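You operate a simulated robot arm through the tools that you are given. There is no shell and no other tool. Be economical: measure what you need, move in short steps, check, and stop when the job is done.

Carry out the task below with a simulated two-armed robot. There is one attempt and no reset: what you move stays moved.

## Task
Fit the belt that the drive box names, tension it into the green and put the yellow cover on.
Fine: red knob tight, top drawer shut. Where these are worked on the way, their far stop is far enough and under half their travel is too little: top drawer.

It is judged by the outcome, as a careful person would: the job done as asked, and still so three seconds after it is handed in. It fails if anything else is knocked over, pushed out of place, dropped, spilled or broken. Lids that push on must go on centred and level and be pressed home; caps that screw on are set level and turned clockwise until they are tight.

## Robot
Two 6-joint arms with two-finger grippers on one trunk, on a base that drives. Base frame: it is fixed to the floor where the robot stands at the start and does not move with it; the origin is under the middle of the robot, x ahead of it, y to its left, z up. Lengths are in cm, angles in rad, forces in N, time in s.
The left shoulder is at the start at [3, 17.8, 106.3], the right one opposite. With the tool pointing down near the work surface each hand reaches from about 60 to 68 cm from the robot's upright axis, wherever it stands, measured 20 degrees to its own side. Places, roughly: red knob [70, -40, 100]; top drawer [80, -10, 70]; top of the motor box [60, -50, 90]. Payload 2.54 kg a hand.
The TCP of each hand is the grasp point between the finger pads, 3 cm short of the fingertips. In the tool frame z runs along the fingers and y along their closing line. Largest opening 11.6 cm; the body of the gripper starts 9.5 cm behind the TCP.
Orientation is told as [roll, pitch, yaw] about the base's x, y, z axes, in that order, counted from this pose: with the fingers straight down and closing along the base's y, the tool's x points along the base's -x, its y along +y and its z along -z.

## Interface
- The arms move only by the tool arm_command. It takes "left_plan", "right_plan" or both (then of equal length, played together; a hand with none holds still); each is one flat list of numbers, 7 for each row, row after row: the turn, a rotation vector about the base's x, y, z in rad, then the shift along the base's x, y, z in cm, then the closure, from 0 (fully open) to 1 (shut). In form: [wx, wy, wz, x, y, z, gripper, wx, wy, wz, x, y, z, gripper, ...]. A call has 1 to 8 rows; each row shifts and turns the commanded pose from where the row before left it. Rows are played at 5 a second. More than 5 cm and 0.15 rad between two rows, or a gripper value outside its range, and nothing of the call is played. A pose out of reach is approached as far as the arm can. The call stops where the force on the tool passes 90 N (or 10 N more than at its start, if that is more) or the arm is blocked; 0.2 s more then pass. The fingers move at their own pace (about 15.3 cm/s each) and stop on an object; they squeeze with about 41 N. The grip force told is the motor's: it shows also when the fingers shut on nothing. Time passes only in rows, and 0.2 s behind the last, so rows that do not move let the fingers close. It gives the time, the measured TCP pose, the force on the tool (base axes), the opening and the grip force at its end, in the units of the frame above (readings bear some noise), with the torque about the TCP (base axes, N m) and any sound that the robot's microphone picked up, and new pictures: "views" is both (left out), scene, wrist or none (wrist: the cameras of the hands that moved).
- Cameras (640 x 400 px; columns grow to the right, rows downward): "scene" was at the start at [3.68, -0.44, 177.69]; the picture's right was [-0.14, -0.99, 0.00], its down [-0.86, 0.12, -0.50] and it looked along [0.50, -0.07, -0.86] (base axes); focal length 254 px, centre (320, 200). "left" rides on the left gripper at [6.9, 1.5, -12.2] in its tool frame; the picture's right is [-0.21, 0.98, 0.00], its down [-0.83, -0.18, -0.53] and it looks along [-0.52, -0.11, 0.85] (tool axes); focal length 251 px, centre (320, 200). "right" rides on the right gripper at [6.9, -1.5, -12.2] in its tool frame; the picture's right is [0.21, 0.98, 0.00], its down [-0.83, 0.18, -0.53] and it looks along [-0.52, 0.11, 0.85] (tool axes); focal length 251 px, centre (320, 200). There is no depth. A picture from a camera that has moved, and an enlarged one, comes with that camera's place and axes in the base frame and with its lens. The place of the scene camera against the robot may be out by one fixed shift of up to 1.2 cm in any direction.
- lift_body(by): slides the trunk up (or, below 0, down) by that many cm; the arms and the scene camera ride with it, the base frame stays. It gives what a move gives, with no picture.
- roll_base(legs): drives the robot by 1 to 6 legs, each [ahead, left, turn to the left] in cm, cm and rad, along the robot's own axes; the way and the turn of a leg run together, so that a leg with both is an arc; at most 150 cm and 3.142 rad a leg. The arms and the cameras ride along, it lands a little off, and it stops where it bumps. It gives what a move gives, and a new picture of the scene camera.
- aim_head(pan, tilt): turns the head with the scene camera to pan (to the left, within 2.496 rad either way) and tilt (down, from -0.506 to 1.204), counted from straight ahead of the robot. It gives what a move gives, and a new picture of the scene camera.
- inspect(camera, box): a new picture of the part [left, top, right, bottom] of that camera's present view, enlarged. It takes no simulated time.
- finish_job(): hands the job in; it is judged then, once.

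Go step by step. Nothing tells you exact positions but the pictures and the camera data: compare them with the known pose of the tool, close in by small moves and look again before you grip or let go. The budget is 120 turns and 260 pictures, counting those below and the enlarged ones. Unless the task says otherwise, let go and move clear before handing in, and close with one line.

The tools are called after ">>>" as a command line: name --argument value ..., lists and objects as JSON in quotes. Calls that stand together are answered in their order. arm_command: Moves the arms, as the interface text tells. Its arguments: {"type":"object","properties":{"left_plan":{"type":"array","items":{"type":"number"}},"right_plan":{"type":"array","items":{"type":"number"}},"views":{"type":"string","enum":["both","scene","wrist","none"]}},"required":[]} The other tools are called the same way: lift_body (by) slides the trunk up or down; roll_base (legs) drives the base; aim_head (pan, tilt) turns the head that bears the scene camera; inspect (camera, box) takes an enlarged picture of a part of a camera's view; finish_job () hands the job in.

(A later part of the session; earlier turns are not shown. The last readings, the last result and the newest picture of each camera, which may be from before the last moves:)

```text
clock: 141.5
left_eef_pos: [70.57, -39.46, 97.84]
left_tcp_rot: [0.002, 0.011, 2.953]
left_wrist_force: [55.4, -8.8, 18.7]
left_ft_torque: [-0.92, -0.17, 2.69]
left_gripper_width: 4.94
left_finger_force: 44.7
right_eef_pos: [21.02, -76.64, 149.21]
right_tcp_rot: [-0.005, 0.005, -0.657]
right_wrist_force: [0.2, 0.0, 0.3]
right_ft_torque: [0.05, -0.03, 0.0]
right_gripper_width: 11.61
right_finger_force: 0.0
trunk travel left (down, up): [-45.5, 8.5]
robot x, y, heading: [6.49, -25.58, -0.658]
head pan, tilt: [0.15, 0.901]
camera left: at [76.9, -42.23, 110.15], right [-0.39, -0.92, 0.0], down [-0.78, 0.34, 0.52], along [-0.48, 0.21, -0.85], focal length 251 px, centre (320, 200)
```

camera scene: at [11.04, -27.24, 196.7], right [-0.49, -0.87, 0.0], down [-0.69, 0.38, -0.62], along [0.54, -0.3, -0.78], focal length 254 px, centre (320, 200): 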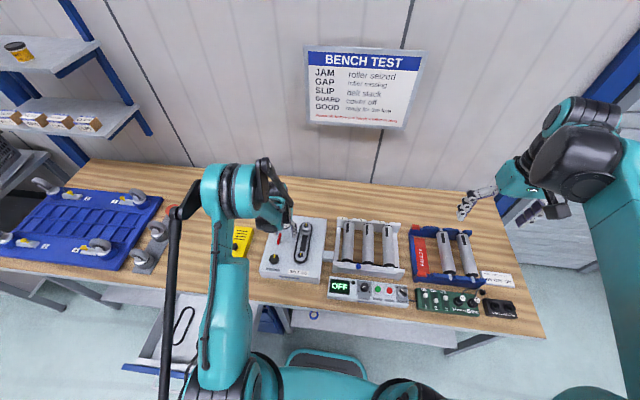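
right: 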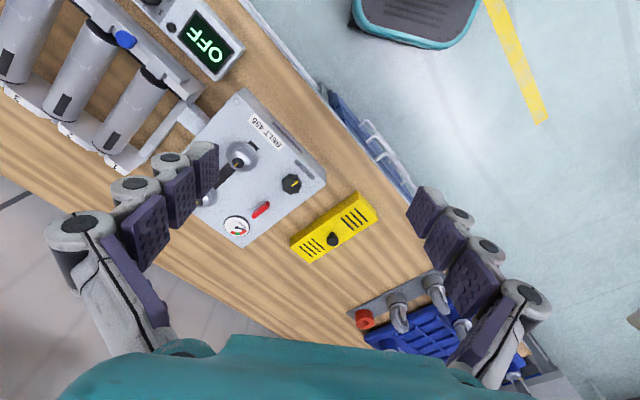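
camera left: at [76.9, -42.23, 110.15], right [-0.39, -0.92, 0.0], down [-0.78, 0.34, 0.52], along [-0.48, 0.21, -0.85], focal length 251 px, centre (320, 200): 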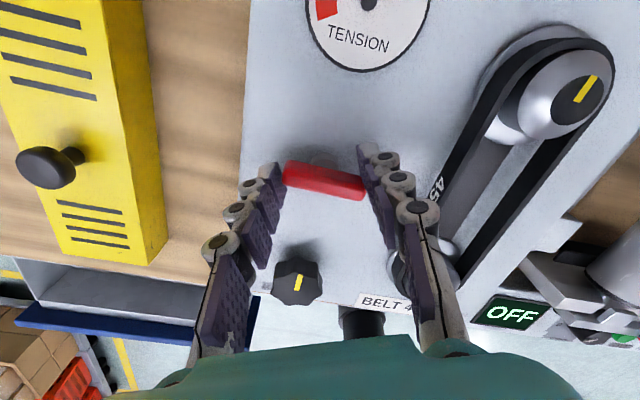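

The red knob hit its tight stop after a quarter turn (2+ Nm). Release, rise and check gauge.

>>> arm_command --left_plan '[0, 0, 0.1, 0, 0, 0, 0.4, 0, 0, 0.1, 0, 0, 0, 0.3, 0, 0, 0, 0, 0, 4, 0.3, 0, 0, 0, 0, 0, 4, 0.3, 0, 0, 0.15, 0, 0, 2, 0.3, 0, 0, 0.15, 0, 0, 0, 0.3, 0, 0, 0.15, 0, 0, 0, 0.3, 0, 0, 0.15, 0, 0, 0, 0.3]' --views "none"

>>> arm_command --left_plan '[0, 0, 0.15, 0, 0, 0, 0.3, 0, 0, 0.15, 0, 0, 0, 0.3, 0, 0, 0.15, 0, 0, 0, 0.3, 0, 0, 0.15, 0, 0, 0, 0.3, 0, 0, 0.15, 0, 0, 0, 0.3, 0, 0, 0.15, 0, 0, 0, 0.3, 0, 0, 0.15, 0, 0, 0, 0.3, 0, 0, 0.15, 0, 0, 0, 0.3]' --views "none"

>>> arm_command --left_plan '[0, 0, 0.15, 0, 0, 0, 0.3, 0, 0, 0.15, 0, 0, 0, 0.3, 0, 0, 0.15, 0, 0, 0, 0.3, 0, 0, 0.04, 0, 0, 0, 0.3]' --views "wrist"

>>> inspect --camera "left" --box '[260, 60, 500, 300]'

```text
clock: 143.3
left_eef_pos: [69.83, -39.36, 108.12]
left_tcp_rot: [0.0, 0.003, -2.532]
left_wrist_force: [-0.3, 0.3, 0.0]
left_ft_torque: [0.01, 0.03, 0.0]
left_gripper_width: 8.11
left_finger_force: 0.1
right_eef_pos: [20.43, -76.6, 149.21]
right_tcp_rot: [0.0, 0.0, -0.66]
right_wrist_force: [-0.8, 0.1, 0.0]
right_ft_torque: [-0.02, 0.01, -0.01]
right_gripper_width: 11.61
right_finger_force: 0.1
trunk travel left (down, up): [-45.5, 8.5]
robot x, y, heading: [6.66, -25.65, -0.658]
head pan, tilt: [0.15, 0.901]
```

```text
clock: 145.1
left_eef_pos: [69.86, -39.4, 108.21]
left_tcp_rot: [0.0, 0.004, -1.332]
left_wrist_force: [0.6, -0.7, 0.5]
left_ft_torque: [0.02, -0.03, 0.0]
left_gripper_width: 8.13
left_finger_force: 0.1
right_eef_pos: [20.47, -76.62, 149.23]
right_tcp_rot: [-0.001, 0.0, -0.658]
right_wrist_force: [-0.2, -0.6, -0.4]
right_ft_torque: [0.0, 0.03, -0.01]
right_gripper_width: 11.6
right_finger_force: 0.0
trunk travel left (down, up): [-45.5, 8.5]
robot x, y, heading: [7.06, -25.77, -0.658]
head pan, tilt: [0.15, 0.901]
```

```text
clock: 146.1
left_eef_pos: [69.74, -39.42, 108.25]
left_tcp_rot: [0.0, 0.004, -0.842]
left_wrist_force: [0.2, 1.1, 0.6]
left_ft_torque: [0.03, -0.01, 0.0]
left_gripper_width: 8.1
left_finger_force: 0.0
right_eef_pos: [20.45, -76.61, 149.23]
right_tcp_rot: [-0.001, -0.001, -0.658]
right_wrist_force: [0.5, 0.0, -0.1]
right_ft_torque: [0.01, 0.03, 0.05]
right_gripper_width: 11.58
right_finger_force: 0.0
trunk travel left (down, up): [-45.5, 8.5]
robot x, y, heading: [6.7, -25.75, -0.663]
head pan, tilt: [0.15, 0.901]
camera left: at [66.35, -33.24, 120.37], right [0.87, 0.49, 0.0], down [0.42, -0.74, 0.53], along [0.26, -0.46, -0.85], focal length 251 px, centre (320, 200)
```

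left: 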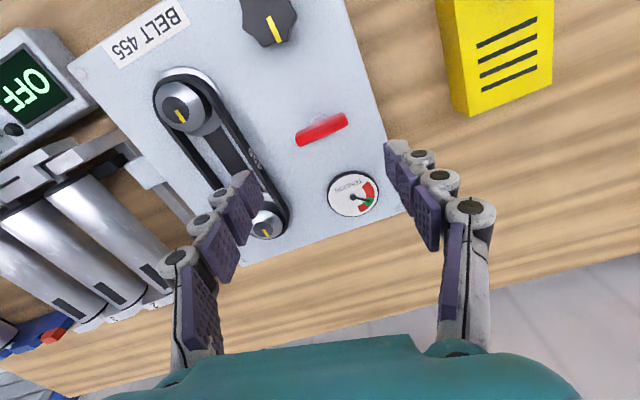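

```text
1.67 times, centred on (380, 180) of left
camera zoom: at [66.35, -33.24, 120.37], right [0.87, 0.49, 0.0], down [0.42, -0.74, 0.53], along [0.26, -0.46, -0.85], focal length 419 px, centre (220, 233)
```

zoom: 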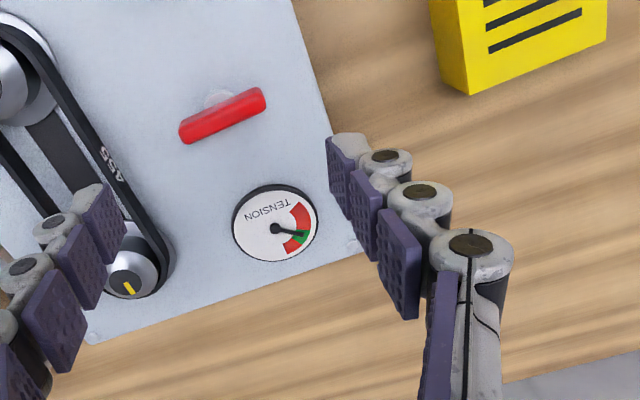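

>>> inspect --camera "left" --box '[325, 168, 381, 218]'

>>> inspect --camera "scene" --box '[220, 200, 340, 290]'

```text
8.00 times, centred on (353, 193) of left
camera zoom: at [66.35, -33.24, 120.37], right [0.87, 0.49, 0.0], down [0.42, -0.74, 0.53], along [0.26, -0.46, -0.85], focal length 2012 px, centre (56, 256)
```

zoom: 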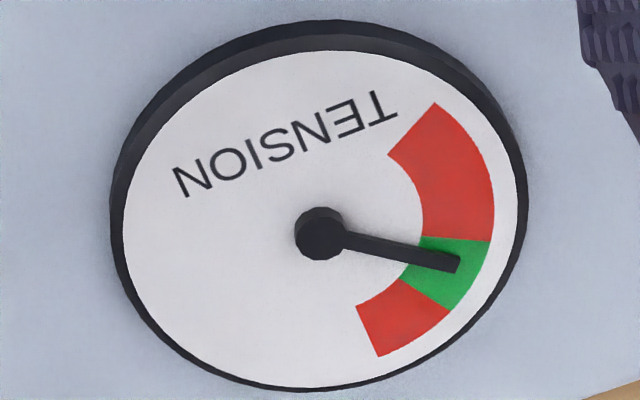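

```text
4.44 times, centred on (280, 245) of scene
camera zoom: at [11.02, -27.19, 196.7], right [-0.49, -0.87, 0.0], down [-0.69, 0.38, -0.62], along [0.54, -0.3, -0.78], focal length 1130 px, centre (498, 0)
```

zoom: 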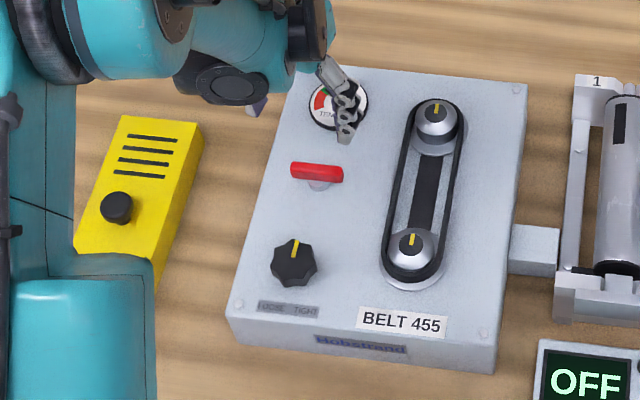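

Belt fitted, needle mid-green, red knob tight. Before fetching the cover I'll shut the drawer so the robot can stand further left: back off, align the hand in front of the handle.

>>> roll_base --legs '[[-70, 0, 0], [0, 27.5, 0]]'

>>> lift_body --by -29

>>> arm_command --left_plan '[0, 0, 0.1, 0, 0, -1, 1, 0, 0, 0.09, 0, 0, -1, 1, 0, 0, 0, 0, 0, 0, 1]' --views "both"

```text
clock: 151.5
left_eef_pos: [31.06, 25.08, 108.04]
left_tcp_rot: [0.0, 0.003, -0.849]
left_wrist_force: [0.4, 0.5, -0.2]
left_ft_torque: [-0.01, 0.0, 0.02]
left_gripper_width: 8.12
left_finger_force: 0.0
right_eef_pos: [-18.41, -11.93, 149.09]
right_tcp_rot: [0.001, 0.0, -0.663]
right_wrist_force: [-0.2, 0.1, -0.3]
right_ft_torque: [-0.02, 0.0, 0.03]
right_gripper_width: 11.6
right_finger_force: 0.1
trunk travel left (down, up): [-45.5, 8.5]
robot x, y, heading: [-32.0, 39.03, -0.662]
head pan, tilt: [0.15, 0.901]
camera scene: at [-27.72, 37.52, 196.7], right [-0.49, -0.87, 0.0], down [-0.68, 0.38, -0.62], along [0.54, -0.3, -0.78], focal length 254 px, centre (320, 200)
```

scene: 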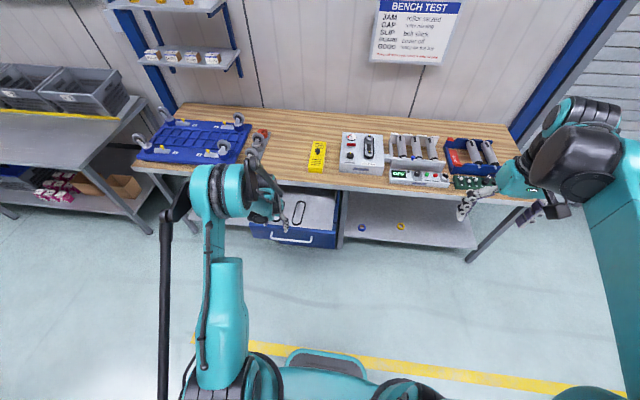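

```text
clock: 154.4
left_eef_pos: [31.11, 25.16, 79.06]
left_tcp_rot: [0.0, 0.002, -0.848]
left_wrist_force: [0.1, 0.3, -0.4]
left_ft_torque: [-0.04, 0.0, -0.02]
left_gripper_width: 8.11
left_finger_force: 0.1
right_eef_pos: [-18.45, -11.86, 120.31]
right_tcp_rot: [-0.002, 0.0, -0.663]
right_wrist_force: [0.0, -0.5, 0.0]
right_ft_torque: [0.03, 0.01, 0.01]
right_gripper_width: 11.57
right_finger_force: 0.1
trunk travel left (down, up): [-16.5, 37.5]
robot x, y, heading: [-31.69, 38.8, -0.661]
head pan, tilt: [0.15, 0.901]
```

```text
clock: 155.2
left_eef_pos: [30.97, 25.3, 77.07]
left_tcp_rot: [-0.001, 0.003, -0.658]
left_wrist_force: [-0.1, 0.2, 0.7]
left_ft_torque: [0.01, 0.0, 0.0]
left_gripper_width: 0.01
left_finger_force: 28.4
right_eef_pos: [-18.43, -11.83, 120.24]
right_tcp_rot: [-0.003, -0.001, -0.663]
right_wrist_force: [0.7, 0.1, -0.7]
right_ft_torque: [0.0, 0.04, 0.0]
right_gripper_width: 11.59
right_finger_force: 0.1
trunk travel left (down, up): [-16.5, 37.5]
robot x, y, heading: [-32.04, 39.34, -0.657]
head pan, tilt: [0.15, 0.901]
camera scene: at [-27.69, 37.6, 167.71], right [-0.49, -0.87, 0.0], down [-0.68, 0.38, -0.62], along [0.54, -0.3, -0.78], focal length 254 px, centre (320, 200)
camera left: at [26.51, 30.58, 89.36], right [0.77, 0.64, 0.0], down [0.54, -0.65, 0.53], along [0.34, -0.41, -0.85], focal length 251 px, centre (320, 200)
```

scene: 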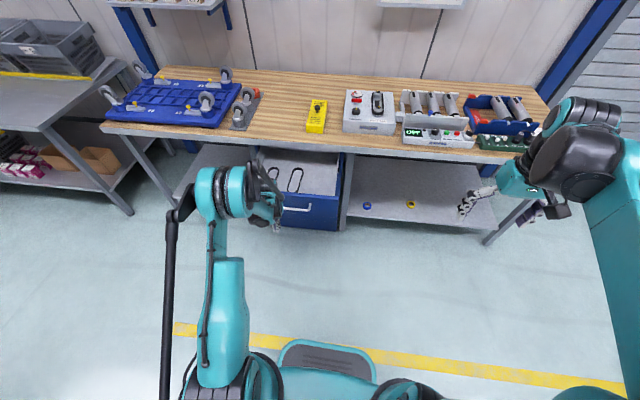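
left: 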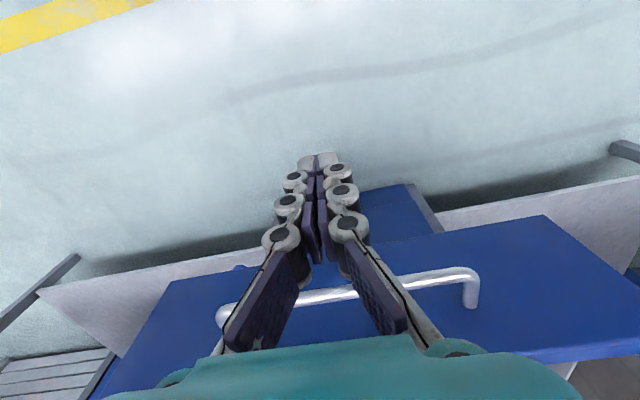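

Hand is centred before the handle. Lower slightly and push by driving forward.

>>> arm_command --left_plan '[0, 0, 0, 0, 0, -1.5, 1]' --views "none"

>>> roll_base --legs '[[20, 0, 0]]'

```text
clock: 155.6
left_eef_pos: [31.12, 25.26, 75.49]
left_tcp_rot: [0.001, 0.004, -0.658]
left_wrist_force: [0.3, 0.2, -0.3]
left_ft_torque: [0.01, -0.01, 0.0]
left_gripper_width: 0.01
left_finger_force: 28.8
right_eef_pos: [-18.35, -11.98, 120.17]
right_tcp_rot: [-0.003, 0.0, -0.663]
right_wrist_force: [-0.6, -0.3, 0.3]
right_ft_torque: [0.01, -0.01, 0.0]
right_gripper_width: 11.58
right_finger_force: 0.1
trunk travel left (down, up): [-16.5, 37.5]
robot x, y, heading: [-31.86, 38.93, -0.661]
head pan, tilt: [0.15, 0.901]
```

```text
clock: 157.2
left_eef_pos: [46.93, 12.65, 75.58]
left_tcp_rot: [-0.001, 0.003, -0.661]
left_wrist_force: [0.1, -0.5, -0.4]
left_ft_torque: [0.03, 0.01, 0.0]
left_gripper_width: 0.01
left_finger_force: 28.7
right_eef_pos: [-2.72, -24.33, 120.12]
right_tcp_rot: [-0.001, 0.002, -0.665]
right_wrist_force: [0.3, -0.5, 0.0]
right_ft_torque: [0.02, 0.03, 0.0]
right_gripper_width: 11.63
right_finger_force: 0.1
trunk travel left (down, up): [-16.5, 37.5]
robot x, y, heading: [-16.19, 26.89, -0.662]
head pan, tilt: [0.15, 0.901]
camera scene: at [-11.76, 25.15, 167.7], right [-0.49, -0.87, 0.0], down [-0.68, 0.39, -0.62], along [0.54, -0.31, -0.78], focal length 254 px, centre (320, 200)
```

scene: 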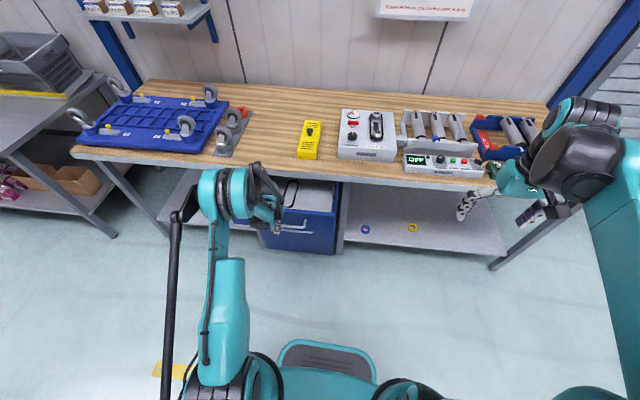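

The drawer is sliding in. Push on.

>>> roll_base --legs '[[16, 0, 0]]'

>>> roll_base --legs '[[4, 0, 0]]'

>>> inspect --camera "left" --box '[0, 0, 640, 400]'

```text
clock: 158.7
left_eef_pos: [59.54, 2.71, 75.56]
left_tcp_rot: [0.001, 0.005, -0.662]
left_wrist_force: [0.5, 0.4, -0.7]
left_ft_torque: [0.04, 0.03, 0.02]
left_gripper_width: 0.0
left_finger_force: 28.8
right_eef_pos: [9.92, -34.28, 120.2]
right_tcp_rot: [-0.001, 0.002, -0.667]
right_wrist_force: [-0.8, -0.8, -0.1]
right_ft_torque: [0.05, 0.04, 0.0]
right_gripper_width: 11.56
right_finger_force: 0.0
trunk travel left (down, up): [-16.5, 37.5]
robot x, y, heading: [-3.65, 16.48, -0.663]
head pan, tilt: [0.15, 0.901]
camera scene: at [0.9, 15.21, 167.7], right [-0.49, -0.87, 0.0], down [-0.68, 0.39, -0.62], along [0.54, -0.31, -0.78], focal length 254 px, centre (320, 200)
```

scene: 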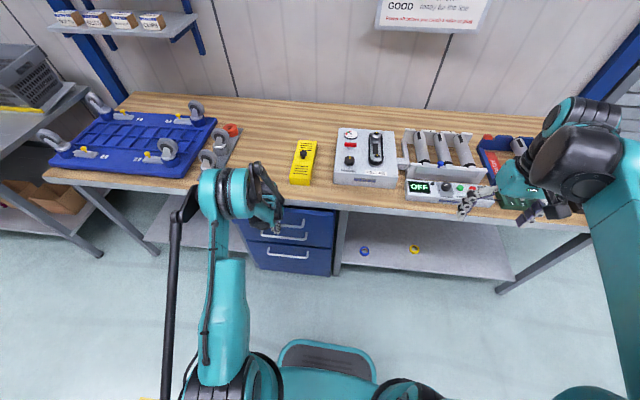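

```text
clock: 159.5
left_eef_pos: [62.42, 0.61, 75.6]
left_tcp_rot: [-0.002, 0.013, -0.66]
left_wrist_force: [-40.6, 26.5, -33.4]
left_ft_torque: [0.19, 0.44, 0.21]
left_gripper_width: 0.6
left_finger_force: 28.4
right_eef_pos: [12.89, -36.59, 120.39]
right_tcp_rot: [-0.002, 0.001, -0.666]
right_wrist_force: [0.1, -1.0, 0.8]
right_ft_torque: [0.01, -0.01, -0.01]
right_gripper_width: 11.58
right_finger_force: 0.0
trunk travel left (down, up): [-16.5, 37.5]
robot x, y, heading: [-0.15, 13.98, -0.665]
head pan, tilt: [0.15, 0.901]
camera scene: at [3.77, 13.0, 167.67], right [-0.49, -0.87, 0.0], down [-0.68, 0.39, -0.62], along [0.54, -0.31, -0.78], focal length 254 px, centre (320, 200)
```

scene: 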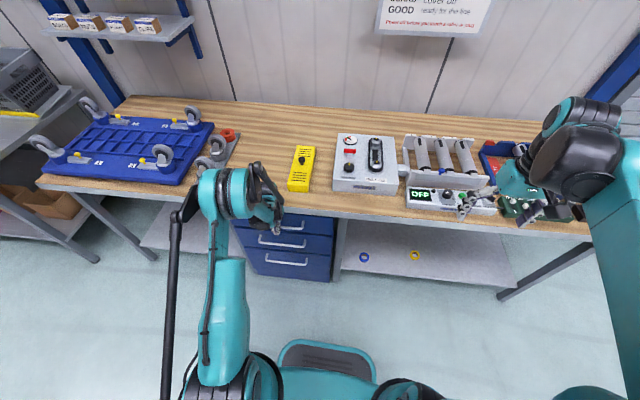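

```text
1.00 times, centred on (320, 200) of left (not enlarged: the box is as wide or as high as the picture)
camera zoom: at [57.86, 5.92, 87.83], right [0.77, 0.64, 0.0], down [0.55, -0.65, 0.52], along [0.33, -0.41, -0.85], focal length 251 px, centre (320, 200)
```

zoom: 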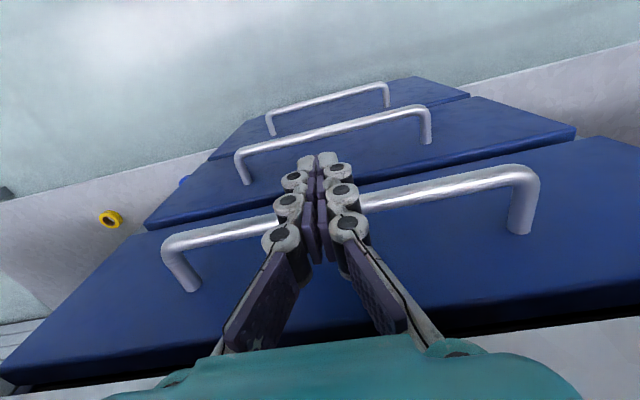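

The drawer is fully shut (firm stop at the expected position). Back off, raise the trunk, and approach the yellow cover.

>>> roll_base --legs '[[-12, 0, 0]]'

>>> lift_body --by 37

>>> roll_base --legs '[[26, -5, 0.02]]'

>>> inspect --camera "left" --box '[0, 0, 640, 400]'

```text
clock: 160.8
left_eef_pos: [52.85, 8.02, 75.66]
left_tcp_rot: [-0.002, 0.013, -0.66]
left_wrist_force: [-0.5, 0.0, 0.4]
left_ft_torque: [-0.02, -0.04, -0.02]
left_gripper_width: 0.01
left_finger_force: 28.6
right_eef_pos: [3.49, -29.19, 120.22]
right_tcp_rot: [-0.002, 0.0, -0.665]
right_wrist_force: [-0.7, 0.5, -0.4]
right_ft_torque: [-0.03, -0.08, 0.01]
right_gripper_width: 11.6
right_finger_force: 0.1
trunk travel left (down, up): [-16.5, 37.5]
robot x, y, heading: [-9.84, 21.59, -0.661]
head pan, tilt: [0.15, 0.901]
camera scene: at [-5.7, 20.38, 167.71], right [-0.49, -0.87, 0.0], down [-0.68, 0.38, -0.62], along [0.54, -0.31, -0.78], focal length 254 px, centre (320, 200)
```

scene: 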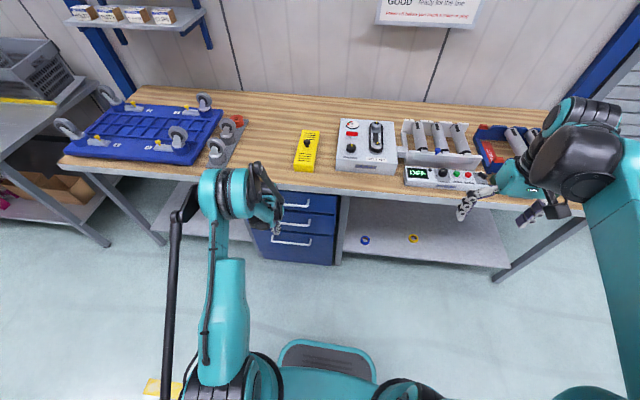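

```text
clock: 164.3
left_eef_pos: [52.95, 7.82, 112.46]
left_tcp_rot: [-0.004, 0.013, -0.661]
left_wrist_force: [-0.4, -0.7, 0.4]
left_ft_torque: [0.03, 0.04, 0.01]
left_gripper_width: 0.0
left_finger_force: 28.7
right_eef_pos: [3.6, -29.34, 157.15]
right_tcp_rot: [-0.002, 0.0, -0.666]
right_wrist_force: [-0.7, 0.5, 0.4]
right_ft_torque: [0.03, -0.01, 0.03]
right_gripper_width: 11.59
right_finger_force: 0.0
trunk travel left (down, up): [-53.5, 0.5]
robot x, y, heading: [-9.83, 21.84, -0.664]
head pan, tilt: [0.15, 0.901]
```

```text
clock: 166.2
left_eef_pos: [70.84, -10.72, 112.59]
left_tcp_rot: [0.0, 0.013, -0.642]
left_wrist_force: [-0.4, 0.1, -0.3]
left_ft_torque: [-0.03, 0.0, 0.03]
left_gripper_width: 0.0
left_finger_force: 28.9
right_eef_pos: [22.04, -48.87, 157.33]
right_tcp_rot: [-0.001, 0.0, -0.647]
right_wrist_force: [-0.5, 1.0, -0.5]
right_ft_torque: [-0.04, 0.01, 0.01]
right_gripper_width: 11.58
right_finger_force: 0.0
trunk travel left (down, up): [-53.5, 0.5]
robot x, y, heading: [7.77, 1.82, -0.647]
head pan, tilt: [0.15, 0.901]
camera scene: at [12.06, 0.56, 204.71], right [-0.48, -0.88, 0.0], down [-0.69, 0.37, -0.62], along [0.55, -0.3, -0.78], focal length 254 px, centre (320, 200)
```

scene: 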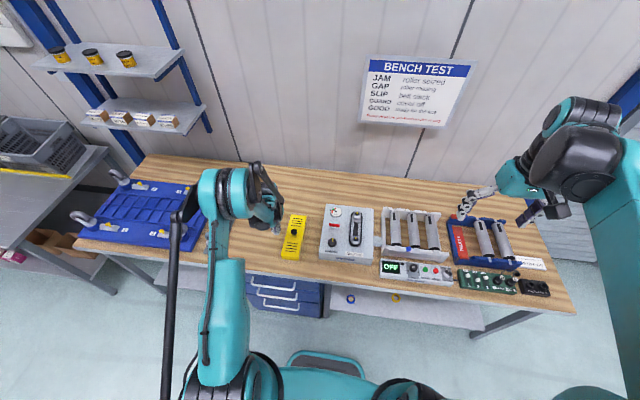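

```text
1.00 times, centred on (320, 200) of left (not enlarged: the box is as wide or as high as the picture)
camera zoom: at [66.24, -5.46, 124.86], right [0.76, 0.65, 0.0], down [0.56, -0.64, 0.52], along [0.34, -0.4, -0.85], focal length 251 px, centre (320, 200)
```

zoom: 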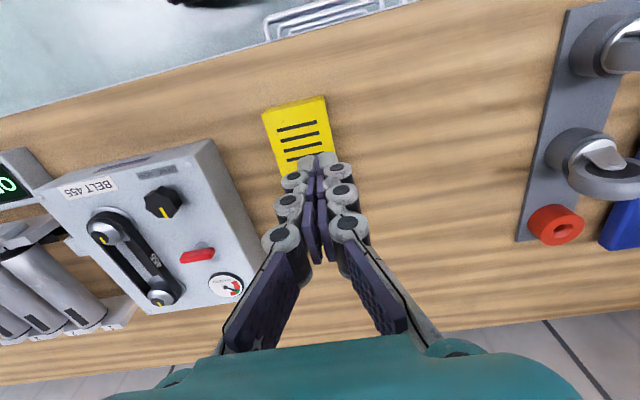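

Open the fingers to see the cover's handle and shape.

>>> arm_command --left_plan '[0, 0, 0, 1, -2.5, 0, 0.4, 0, 0, 0, 1, -2.5, 0, 0.1, 0, 0, 0, 0, 0, 0, 0.1]' --views "wrist"

>>> inspect --camera "scene" --box '[250, 190, 390, 280]'

```text
clock: 167.0
left_eef_pos: [72.8, -15.79, 112.5]
left_tcp_rot: [-0.001, 0.014, -0.643]
left_wrist_force: [0.0, 0.1, 0.0]
left_ft_torque: [-0.05, 0.01, -0.04]
left_gripper_width: 10.41
left_finger_force: 0.0
right_eef_pos: [22.13, -48.83, 157.28]
right_tcp_rot: [-0.002, 0.0, -0.649]
right_wrist_force: [-0.1, 0.2, 0.8]
right_ft_torque: [0.03, -0.02, -0.01]
right_gripper_width: 11.58
right_finger_force: 0.0
trunk travel left (down, up): [-53.5, 0.5]
robot x, y, heading: [7.93, 1.71, -0.645]
head pan, tilt: [0.15, 0.901]
camera left: at [68.41, -10.54, 124.8], right [0.76, 0.65, 0.0], down [0.56, -0.64, 0.52], along [0.34, -0.4, -0.85], focal length 251 px, centre (320, 200)
```

left: 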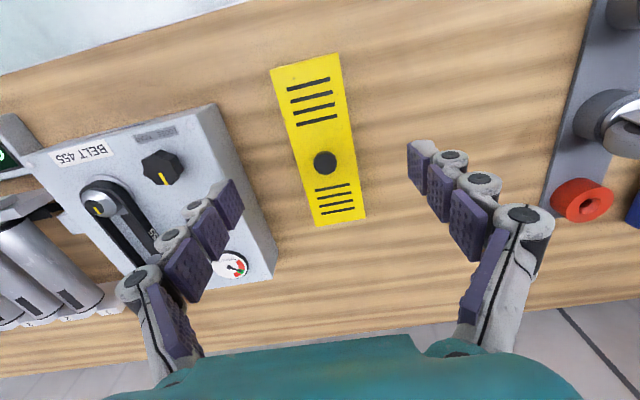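

```text
4.44 times, centred on (320, 235) of scene
camera zoom: at [12.2, 0.49, 204.7], right [-0.48, -0.88, 0.0], down [-0.69, 0.37, -0.62], along [0.55, -0.3, -0.78], focal length 1130 px, centre (320, 44)
```

zoom: 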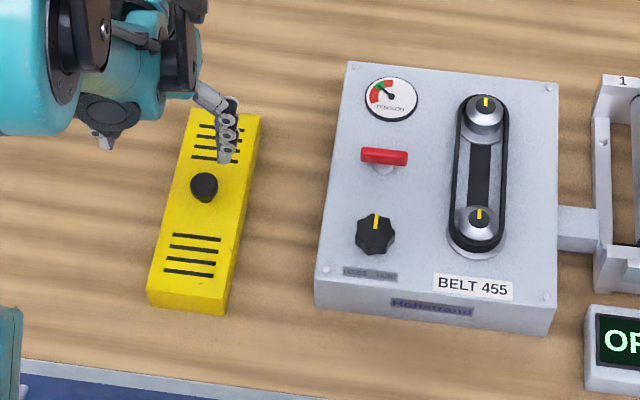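

>>> inspect --camera "scene" --box '[276, 210, 316, 264]'

>>> inspect --camera "left" --box '[250, 40, 390, 240]'

```text
7.41 times, centred on (296, 237) of scene
camera zoom: at [12.2, 0.49, 204.7], right [-0.48, -0.88, 0.0], down [-0.69, 0.37, -0.62], along [0.55, -0.3, -0.78], focal length 1883 px, centre (498, -74)
```

zoom: 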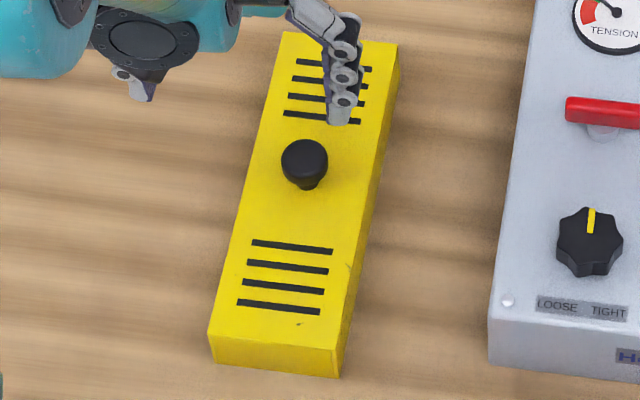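

```text
2.00 times, centred on (320, 140) of left
camera zoom: at [68.41, -10.54, 124.8], right [0.76, 0.65, 0.0], down [0.56, -0.64, 0.52], along [0.34, -0.4, -0.85], focal length 503 px, centre (320, 320)
```

zoom: 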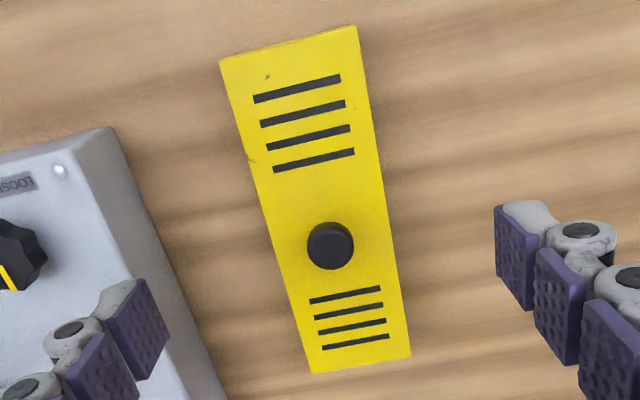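

Cover: 24.4 × 8.4 cm, top z≈90.5, handle at ≈(77.4,-20.3). Move the base up a bit and bring the hand over the handle.

>>> roll_base --legs '[[8, 0, 0]]'

>>> lift_body --by -8

>>> arm_command --left_plan '[0, 0, 0, 0, 0, 0, 0.4, 0, 0, 0, 0, 0, 0, 0.4]' --views "wrist"

```text
clock: 168.1
left_eef_pos: [79.22, -20.38, 112.61]
left_tcp_rot: [-0.003, 0.011, -0.642]
left_wrist_force: [-0.3, 0.9, -0.1]
left_ft_torque: [-0.04, 0.01, 0.0]
left_gripper_width: 10.45
left_finger_force: 0.1
right_eef_pos: [28.56, -53.67, 157.29]
right_tcp_rot: [-0.001, -0.001, -0.649]
right_wrist_force: [0.2, 0.0, -0.1]
right_ft_torque: [0.02, -0.01, -0.01]
right_gripper_width: 11.59
right_finger_force: 0.0
trunk travel left (down, up): [-53.5, 0.5]
robot x, y, heading: [14.56, -3.1, -0.647]
head pan, tilt: [0.15, 0.901]
camera scene: at [18.39, -4.24, 204.71], right [-0.47, -0.88, 0.0], down [-0.69, 0.37, -0.62], along [0.55, -0.3, -0.78], focal length 254 px, centre (320, 200)
```

scene: 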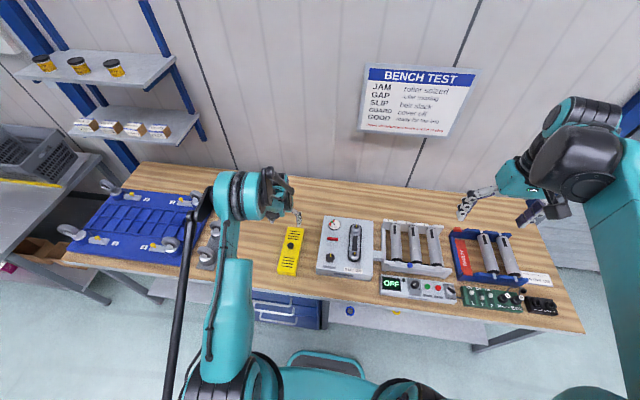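

```text
clock: 169.3
left_eef_pos: [79.4, -20.65, 104.47]
left_tcp_rot: [-0.002, 0.014, -0.639]
left_wrist_force: [0.2, -0.5, -0.7]
left_ft_torque: [0.07, 0.03, 0.02]
left_gripper_width: 10.45
left_finger_force: 0.1
right_eef_pos: [28.75, -53.82, 149.19]
right_tcp_rot: [-0.002, 0.002, -0.646]
right_wrist_force: [-0.4, 0.1, 0.3]
right_ft_torque: [0.01, 0.0, 0.02]
right_gripper_width: 11.59
right_finger_force: 0.0
trunk travel left (down, up): [-45.5, 8.5]
robot x, y, heading: [13.76, -2.86, -0.643]
head pan, tilt: [0.15, 0.901]
```

```text
clock: 169.9
left_eef_pos: [79.4, -20.6, 104.43]
left_tcp_rot: [-0.002, 0.016, -0.639]
left_wrist_force: [-0.1, -0.1, -0.6]
left_ft_torque: [-0.04, 0.04, 0.0]
left_gripper_width: 6.95
left_finger_force: 0.1
right_eef_pos: [28.63, -53.68, 149.23]
right_tcp_rot: [-0.001, 0.001, -0.647]
right_wrist_force: [-0.4, -0.5, -0.5]
right_ft_torque: [0.0, 0.0, -0.03]
right_gripper_width: 11.59
right_finger_force: 0.0
trunk travel left (down, up): [-45.5, 8.5]
robot x, y, heading: [13.98, -3.04, -0.643]
head pan, tilt: [0.15, 0.901]
camera left: at [74.85, -15.33, 116.8], right [0.76, 0.65, 0.0], down [0.56, -0.64, 0.52], along [0.34, -0.4, -0.85], focal length 251 px, centre (320, 200)
```

left: 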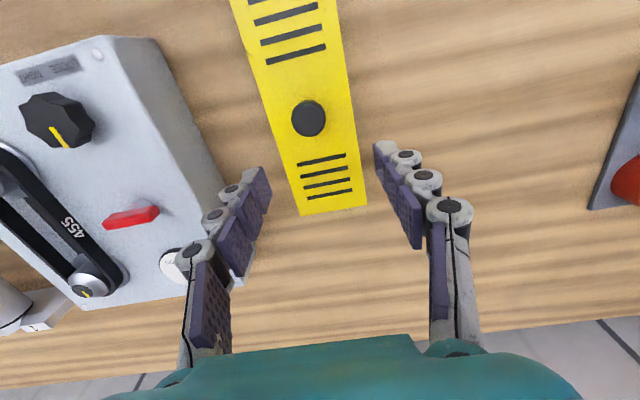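

>>> arm_command --left_plan '[0, -0.015, 0, -1.9, 0.4, -2, 0.5, 0, 0, 0, 0, 0, -3, 0.5, 0, 0, 0, 0, 0, 0, 0.5]' --views "wrist"

```text
clock: 170.7
left_eef_pos: [77.37, -20.27, 99.6]
left_tcp_rot: [0.007, 0.002, -0.64]
left_wrist_force: [0.0, -0.2, -0.4]
left_ft_torque: [0.04, 0.0, -0.01]
left_gripper_width: 5.8
left_finger_force: 0.0
right_eef_pos: [28.55, -53.63, 149.23]
right_tcp_rot: [-0.001, 0.001, -0.644]
right_wrist_force: [0.6, 0.5, 0.2]
right_ft_torque: [-0.05, -0.04, -0.02]
right_gripper_width: 11.58
right_finger_force: 0.0
trunk travel left (down, up): [-45.5, 8.5]
robot x, y, heading: [14.21, -3.2, -0.649]
head pan, tilt: [0.15, 0.901]
camera left: at [72.65, -14.92, 111.84], right [0.76, 0.65, 0.01], down [0.55, -0.64, 0.53], along [0.35, -0.4, -0.85], focal length 251 px, centre (320, 200)
```

left: 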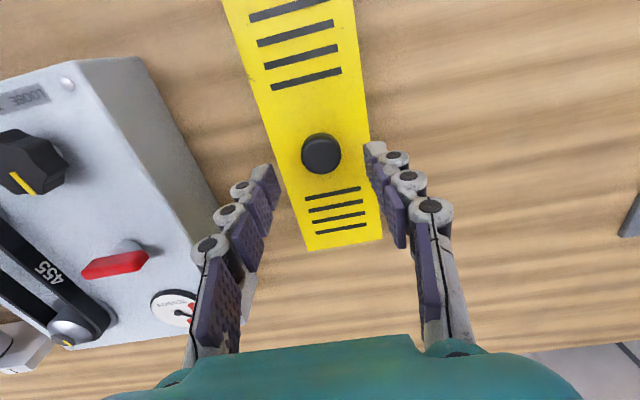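

Well aligned. Lower around the handle and grip.

>>> arm_command --left_plan '[0, 0, 0, 0, 0, -2.5, 0.5, 0, 0, 0, 0, 0, -2.3, 0.5, 0, 0, 0, 0, 0, 0, 0.5]' --views "wrist"

```text
clock: 171.5
left_eef_pos: [77.55, -20.23, 94.74]
left_tcp_rot: [0.006, 0.001, -0.641]
left_wrist_force: [-0.3, -0.1, -0.6]
left_ft_torque: [0.01, -0.01, 0.0]
left_gripper_width: 5.78
left_finger_force: 0.1
right_eef_pos: [28.54, -53.69, 149.28]
right_tcp_rot: [0.0, 0.0, -0.646]
right_wrist_force: [0.0, -0.5, 0.0]
right_ft_torque: [0.02, 0.01, -0.01]
right_gripper_width: 11.6
right_finger_force: 0.0
trunk travel left (down, up): [-45.5, 8.5]
robot x, y, heading: [14.21, -2.77, -0.639]
head pan, tilt: [0.15, 0.901]
camera left: at [72.79, -14.99, 106.97], right [0.76, 0.65, 0.01], down [0.55, -0.64, 0.53], along [0.35, -0.4, -0.85], focal length 251 px, centre (320, 200)
```

left: 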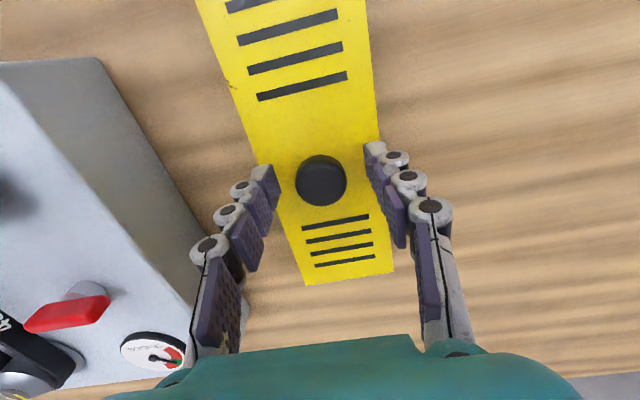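

>>> arm_command --left_plan '[0, 0, 0, 0, 0, -0.5, 0.5, 0, 0, 0, 0, 0, 0, 0.75, 0, 0, 0, 0, 0, 0, 0.95, 0, 0, 0, 0, 0, 0, 0.95]' --views "wrist"

```text
clock: 172.5
left_eef_pos: [77.63, -20.2, 94.24]
left_tcp_rot: [0.007, 0.002, -0.639]
left_wrist_force: [-0.1, -0.9, 0.7]
left_ft_torque: [-0.06, -0.12, -0.04]
left_gripper_width: 3.0
left_finger_force: 40.6
right_eef_pos: [28.6, -53.69, 149.25]
right_tcp_rot: [-0.003, -0.002, -0.646]
right_wrist_force: [0.3, 0.8, 0.2]
right_ft_torque: [-0.02, 0.01, 0.0]
right_gripper_width: 11.61
right_finger_force: 0.0
trunk travel left (down, up): [-45.5, 8.5]
robot x, y, heading: [14.17, -2.75, -0.64]
head pan, tilt: [0.15, 0.901]
camera left: at [72.78, -15.01, 106.45], right [0.76, 0.65, 0.01], down [0.55, -0.64, 0.53], along [0.35, -0.4, -0.85], focal length 251 px, centre (320, 200)
```

left: 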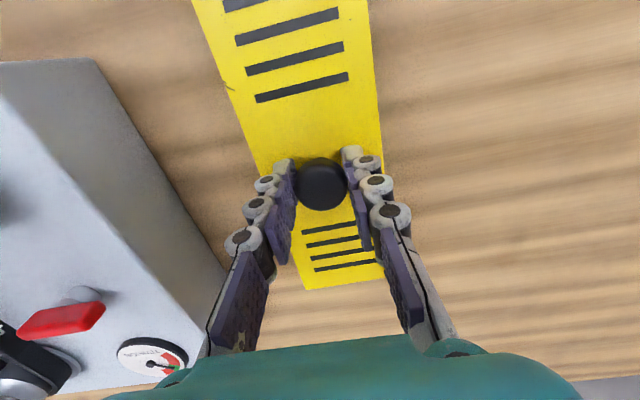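

Gripped the handle (3.0 cm). Lift and check level.

>>> arm_command --left_plan '[0, 0, 0, 0, 0, 1, 0.95, 0, 0, 0, 0, 0, 3, 0.95, 0, 0, 0, 0, 0, 4, 0.95, 0, 0, 0, 0, 0, 4, 0.95, 0, 0, 0, 0, 0, 2, 0.95, 0, 0, 0, 0, 0, 0, 0.95]' --views "both"

```text
clock: 173.9
left_eef_pos: [77.62, -20.29, 108.17]
left_tcp_rot: [0.007, 0.0, -0.64]
left_wrist_force: [-0.1, 0.1, -3.5]
left_ft_torque: [0.02, -0.01, 0.01]
left_gripper_width: 2.99
left_finger_force: 41.0
right_eef_pos: [28.77, -53.63, 149.29]
right_tcp_rot: [-0.002, 0.002, -0.646]
right_wrist_force: [0.2, 0.1, -0.2]
right_ft_torque: [-0.01, 0.05, 0.04]
right_gripper_width: 11.59
right_finger_force: 0.0
trunk travel left (down, up): [-45.5, 8.5]
robot x, y, heading: [14.52, -3.08, -0.64]
head pan, tilt: [0.15, 0.901]
camera scene: at [18.68, -4.43, 196.7], right [-0.47, -0.88, 0.0], down [-0.69, 0.37, -0.62], along [0.55, -0.29, -0.78], focal length 254 px, centre (320, 200)
camera left: at [72.84, -15.0, 120.41], right [0.76, 0.65, 0.01], down [0.55, -0.64, 0.53], along [0.35, -0.4, -0.85], focal length 251 px, centre (320, 200)
```

scene: 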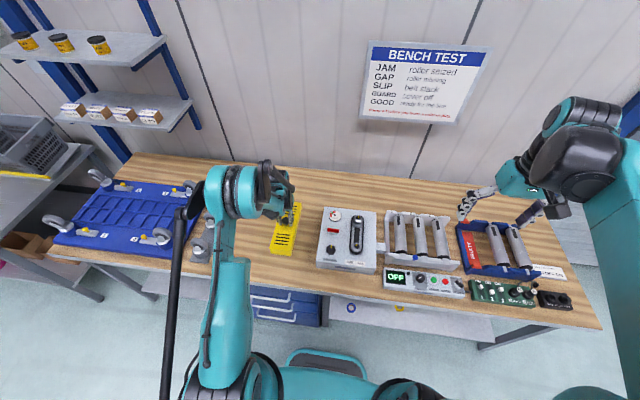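
left: 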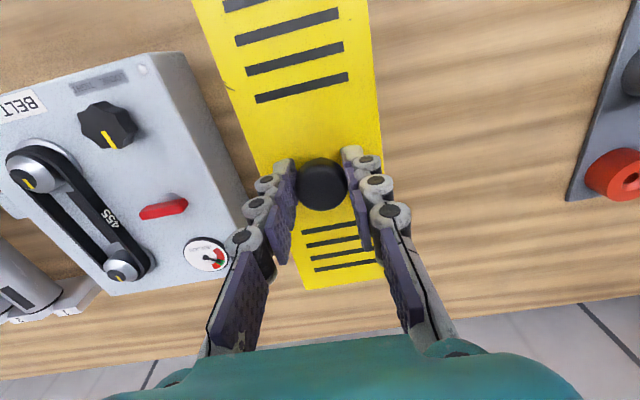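

Cover is level in the hand. Pulley midpoint is at ≈(63.8,-48.6). Drive sideways over the drive box.

>>> roll_base --legs '[[5, -30.5, -0.005]]'

>>> inspect --camera "left" --box '[0, 0, 640, 400]'

>>> inspect --camera "scene" --box '[220, 170, 360, 290]'

```text
clock: 176.0
left_eef_pos: [62.87, -48.33, 108.17]
left_tcp_rot: [0.006, 0.003, -0.645]
left_wrist_force: [0.2, 0.2, -3.1]
left_ft_torque: [0.0, 0.01, -0.04]
left_gripper_width: 3.01
left_finger_force: 41.1
right_eef_pos: [13.87, -81.49, 149.26]
right_tcp_rot: [-0.003, 0.001, -0.652]
right_wrist_force: [0.0, -0.6, 0.0]
right_ft_torque: [0.01, 0.0, -0.01]
right_gripper_width: 11.59
right_finger_force: 0.1
trunk travel left (down, up): [-45.5, 8.5]
robot x, y, heading: [-0.32, -30.92, -0.651]
head pan, tilt: [0.15, 0.901]
camera scene: at [4.05, -32.15, 196.7], right [-0.48, -0.88, 0.0], down [-0.69, 0.38, -0.62], along [0.54, -0.3, -0.78], focal length 254 px, centre (320, 200)
```

scene: 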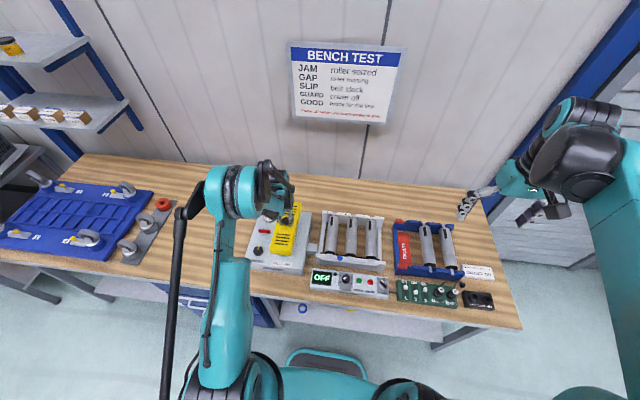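

```text
1.00 times, centred on (320, 200) of left (not enlarged: the box is as wide or as high as the picture)
camera zoom: at [58.17, -43.02, 120.39], right [0.76, 0.65, 0.01], down [0.55, -0.65, 0.53], along [0.35, -0.4, -0.85], focal length 251 px, centre (320, 200)
```

zoom: 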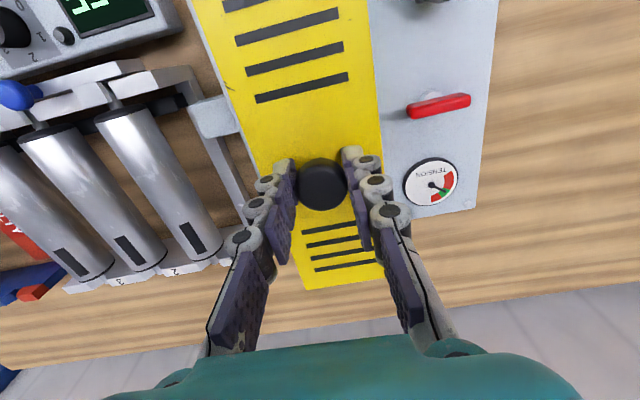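

```text
3.33 times, centred on (290, 230) of scene
camera zoom: at [4.05, -32.15, 196.7], right [-0.48, -0.88, 0.0], down [-0.69, 0.38, -0.62], along [0.54, -0.3, -0.78], focal length 847 px, centre (420, 100)
```

zoom: 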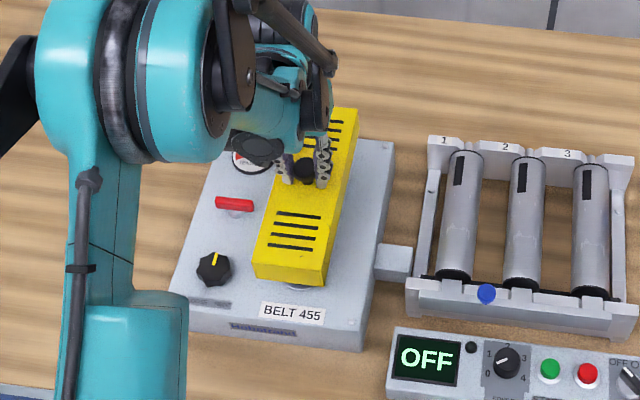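

Fine-align to the pulley midpoint and begin lowering.

>>> arm_command --left_plan '[-0.006, -0.003, 0.005, 0.93, -0.27, 0, 0.95, 0, 0, 0, 0, 0, -1.5, 0.95, 0, 0, 0, 0, 0, -1.5, 0.95, 0, 0, 0, 0, 0, 0, 0.95]' --views "wrist"

>>> inspect --camera "scene" --box '[250, 180, 330, 280]'

>>> inspect --camera "right" --box '[400, 110, 560, 240]'

```text
clock: 177.0
left_eef_pos: [63.87, -48.59, 105.14]
left_tcp_rot: [0.003, -0.005, -0.64]
left_wrist_force: [-0.4, -0.7, -3.4]
left_ft_torque: [-0.02, 0.05, 0.0]
left_gripper_width: 2.98
left_finger_force: 40.8
right_eef_pos: [13.79, -81.62, 149.22]
right_tcp_rot: [-0.003, 0.0, -0.651]
right_wrist_force: [-0.6, -0.1, 0.0]
right_ft_torque: [-0.02, 0.0, 0.01]
right_gripper_width: 11.62
right_finger_force: 0.0
trunk travel left (down, up): [-45.5, 8.5]
robot x, y, heading: [-0.24, -31.02, -0.647]
head pan, tilt: [0.15, 0.901]
camera left: at [59.14, -43.21, 117.32], right [0.76, 0.65, 0.01], down [0.55, -0.64, 0.54], along [0.35, -0.4, -0.84], focal length 251 px, centre (320, 200)
```

left: 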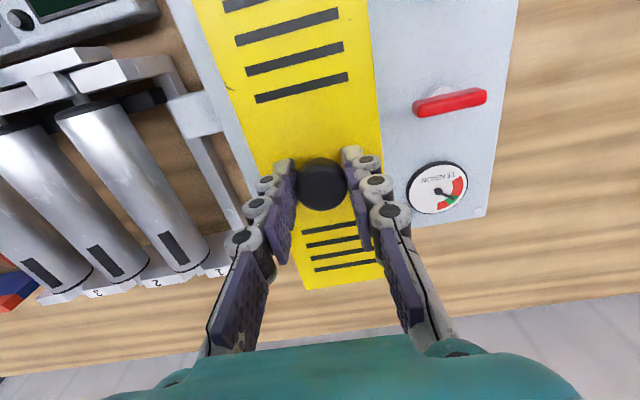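

```text
4.00 times, centred on (290, 230) of scene
camera zoom: at [4.04, -32.12, 196.7], right [-0.48, -0.88, 0.0], down [-0.69, 0.38, -0.62], along [0.54, -0.3, -0.78], focal length 1017 px, centre (440, 80)
```

zoom: 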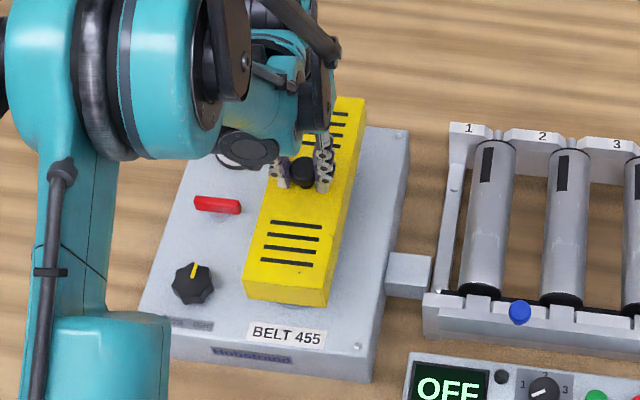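

```text
3.08 times, centred on (480, 175) of right
camera zoom: at [7.39, -78.58, 161.5], right [0.42, 0.91, 0.0], down [0.77, -0.36, 0.53], along [0.48, -0.23, -0.85], focal length 774 px, centre (-172, 277)
```

zoom: 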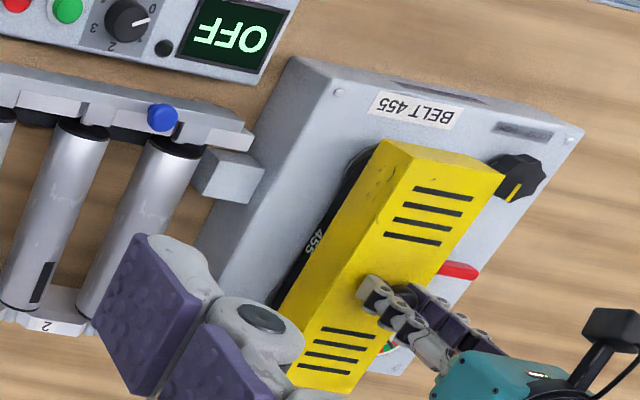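

>>> arm_command --left_plan '[0, 0.004, 0, 0, 0, -1, 0.95, 0, 0, 0, 0, 0, -1, 0.95, 0, 0, 0, 0, 0, 0, 0.95]' --views "none"

>>> inspect --camera "scene" --box '[250, 210, 330, 270]'

>>> inspect --camera "right" --box '[420, 130, 540, 230]'

```text
clock: 177.8
left_eef_pos: [63.81, -48.72, 103.25]
left_tcp_rot: [0.002, -0.001, -0.64]
left_wrist_force: [0.2, -0.5, -2.9]
left_ft_torque: [0.0, 0.02, -0.01]
left_gripper_width: 3.02
left_finger_force: 41.1
right_eef_pos: [13.78, -81.6, 149.19]
right_tcp_rot: [-0.001, 0.001, -0.651]
right_wrist_force: [-0.4, -1.2, 0.2]
right_ft_torque: [0.02, -0.03, 0.02]
right_gripper_width: 11.62
right_finger_force: 0.0
trunk travel left (down, up): [-45.5, 8.5]
robot x, y, heading: [-0.35, -30.76, -0.65]
head pan, tilt: [0.15, 0.901]
```

```text
6.67 times, centred on (290, 240) of scene
camera zoom: at [3.99, -32.2, 196.7], right [-0.48, -0.88, 0.0], down [-0.69, 0.38, -0.62], along [0.55, -0.3, -0.78], focal length 1695 px, centre (520, -67)
```

zoom: 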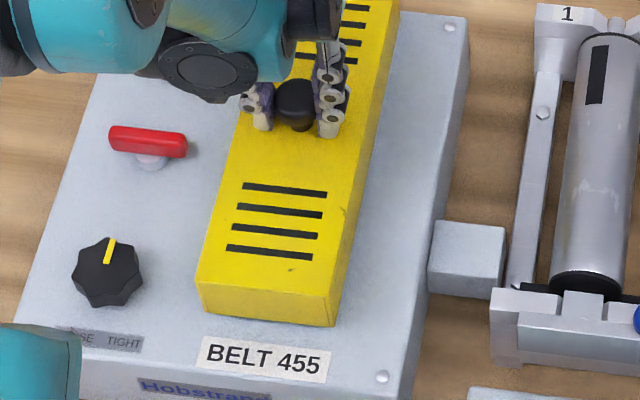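

```text
4.00 times, centred on (480, 180) of right
camera zoom: at [7.35, -78.65, 161.48], right [0.42, 0.91, 0.0], down [0.77, -0.36, 0.53], along [0.48, -0.23, -0.85], focal length 1006 px, centre (-320, 280)
```

zoom: 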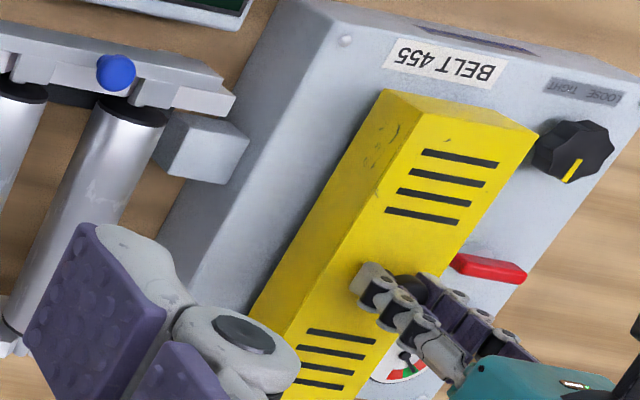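

Alignment looks right. Lower in small steps, feeling for contact.

>>> arm_command --left_plan '[0, 0, 0, 0, 0, -0.7, 0.95, 0, 0, 0, 0, 0, -0.7, 0.95, 0, 0, 0, 0, 0, 0, 0.95]' --views "none"

>>> inspect --camera "scene" --box '[250, 210, 330, 270]'

```text
clock: 178.6
left_eef_pos: [63.71, -48.61, 101.66]
left_tcp_rot: [0.003, -0.001, -0.641]
left_wrist_force: [1.2, -1.4, 2.2]
left_ft_torque: [0.5, 0.3, -0.03]
left_gripper_width: 2.98
left_finger_force: 41.1
right_eef_pos: [13.78, -81.56, 149.2]
right_tcp_rot: [-0.001, -0.002, -0.651]
right_wrist_force: [0.2, -0.5, 0.0]
right_ft_torque: [0.0, 0.0, -0.03]
right_gripper_width: 11.61
right_finger_force: 0.1
trunk travel left (down, up): [-45.5, 8.5]
robot x, y, heading: [-0.47, -30.46, -0.648]
head pan, tilt: [0.15, 0.901]
```

```text
6.67 times, centred on (290, 240) of scene
camera zoom: at [3.98, -32.2, 196.71], right [-0.48, -0.88, 0.0], down [-0.69, 0.38, -0.62], along [0.55, -0.3, -0.78], focal length 1695 px, centre (520, -67)
```

zoom: 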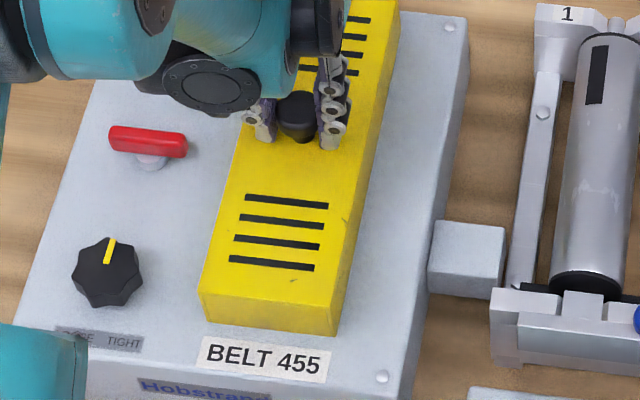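

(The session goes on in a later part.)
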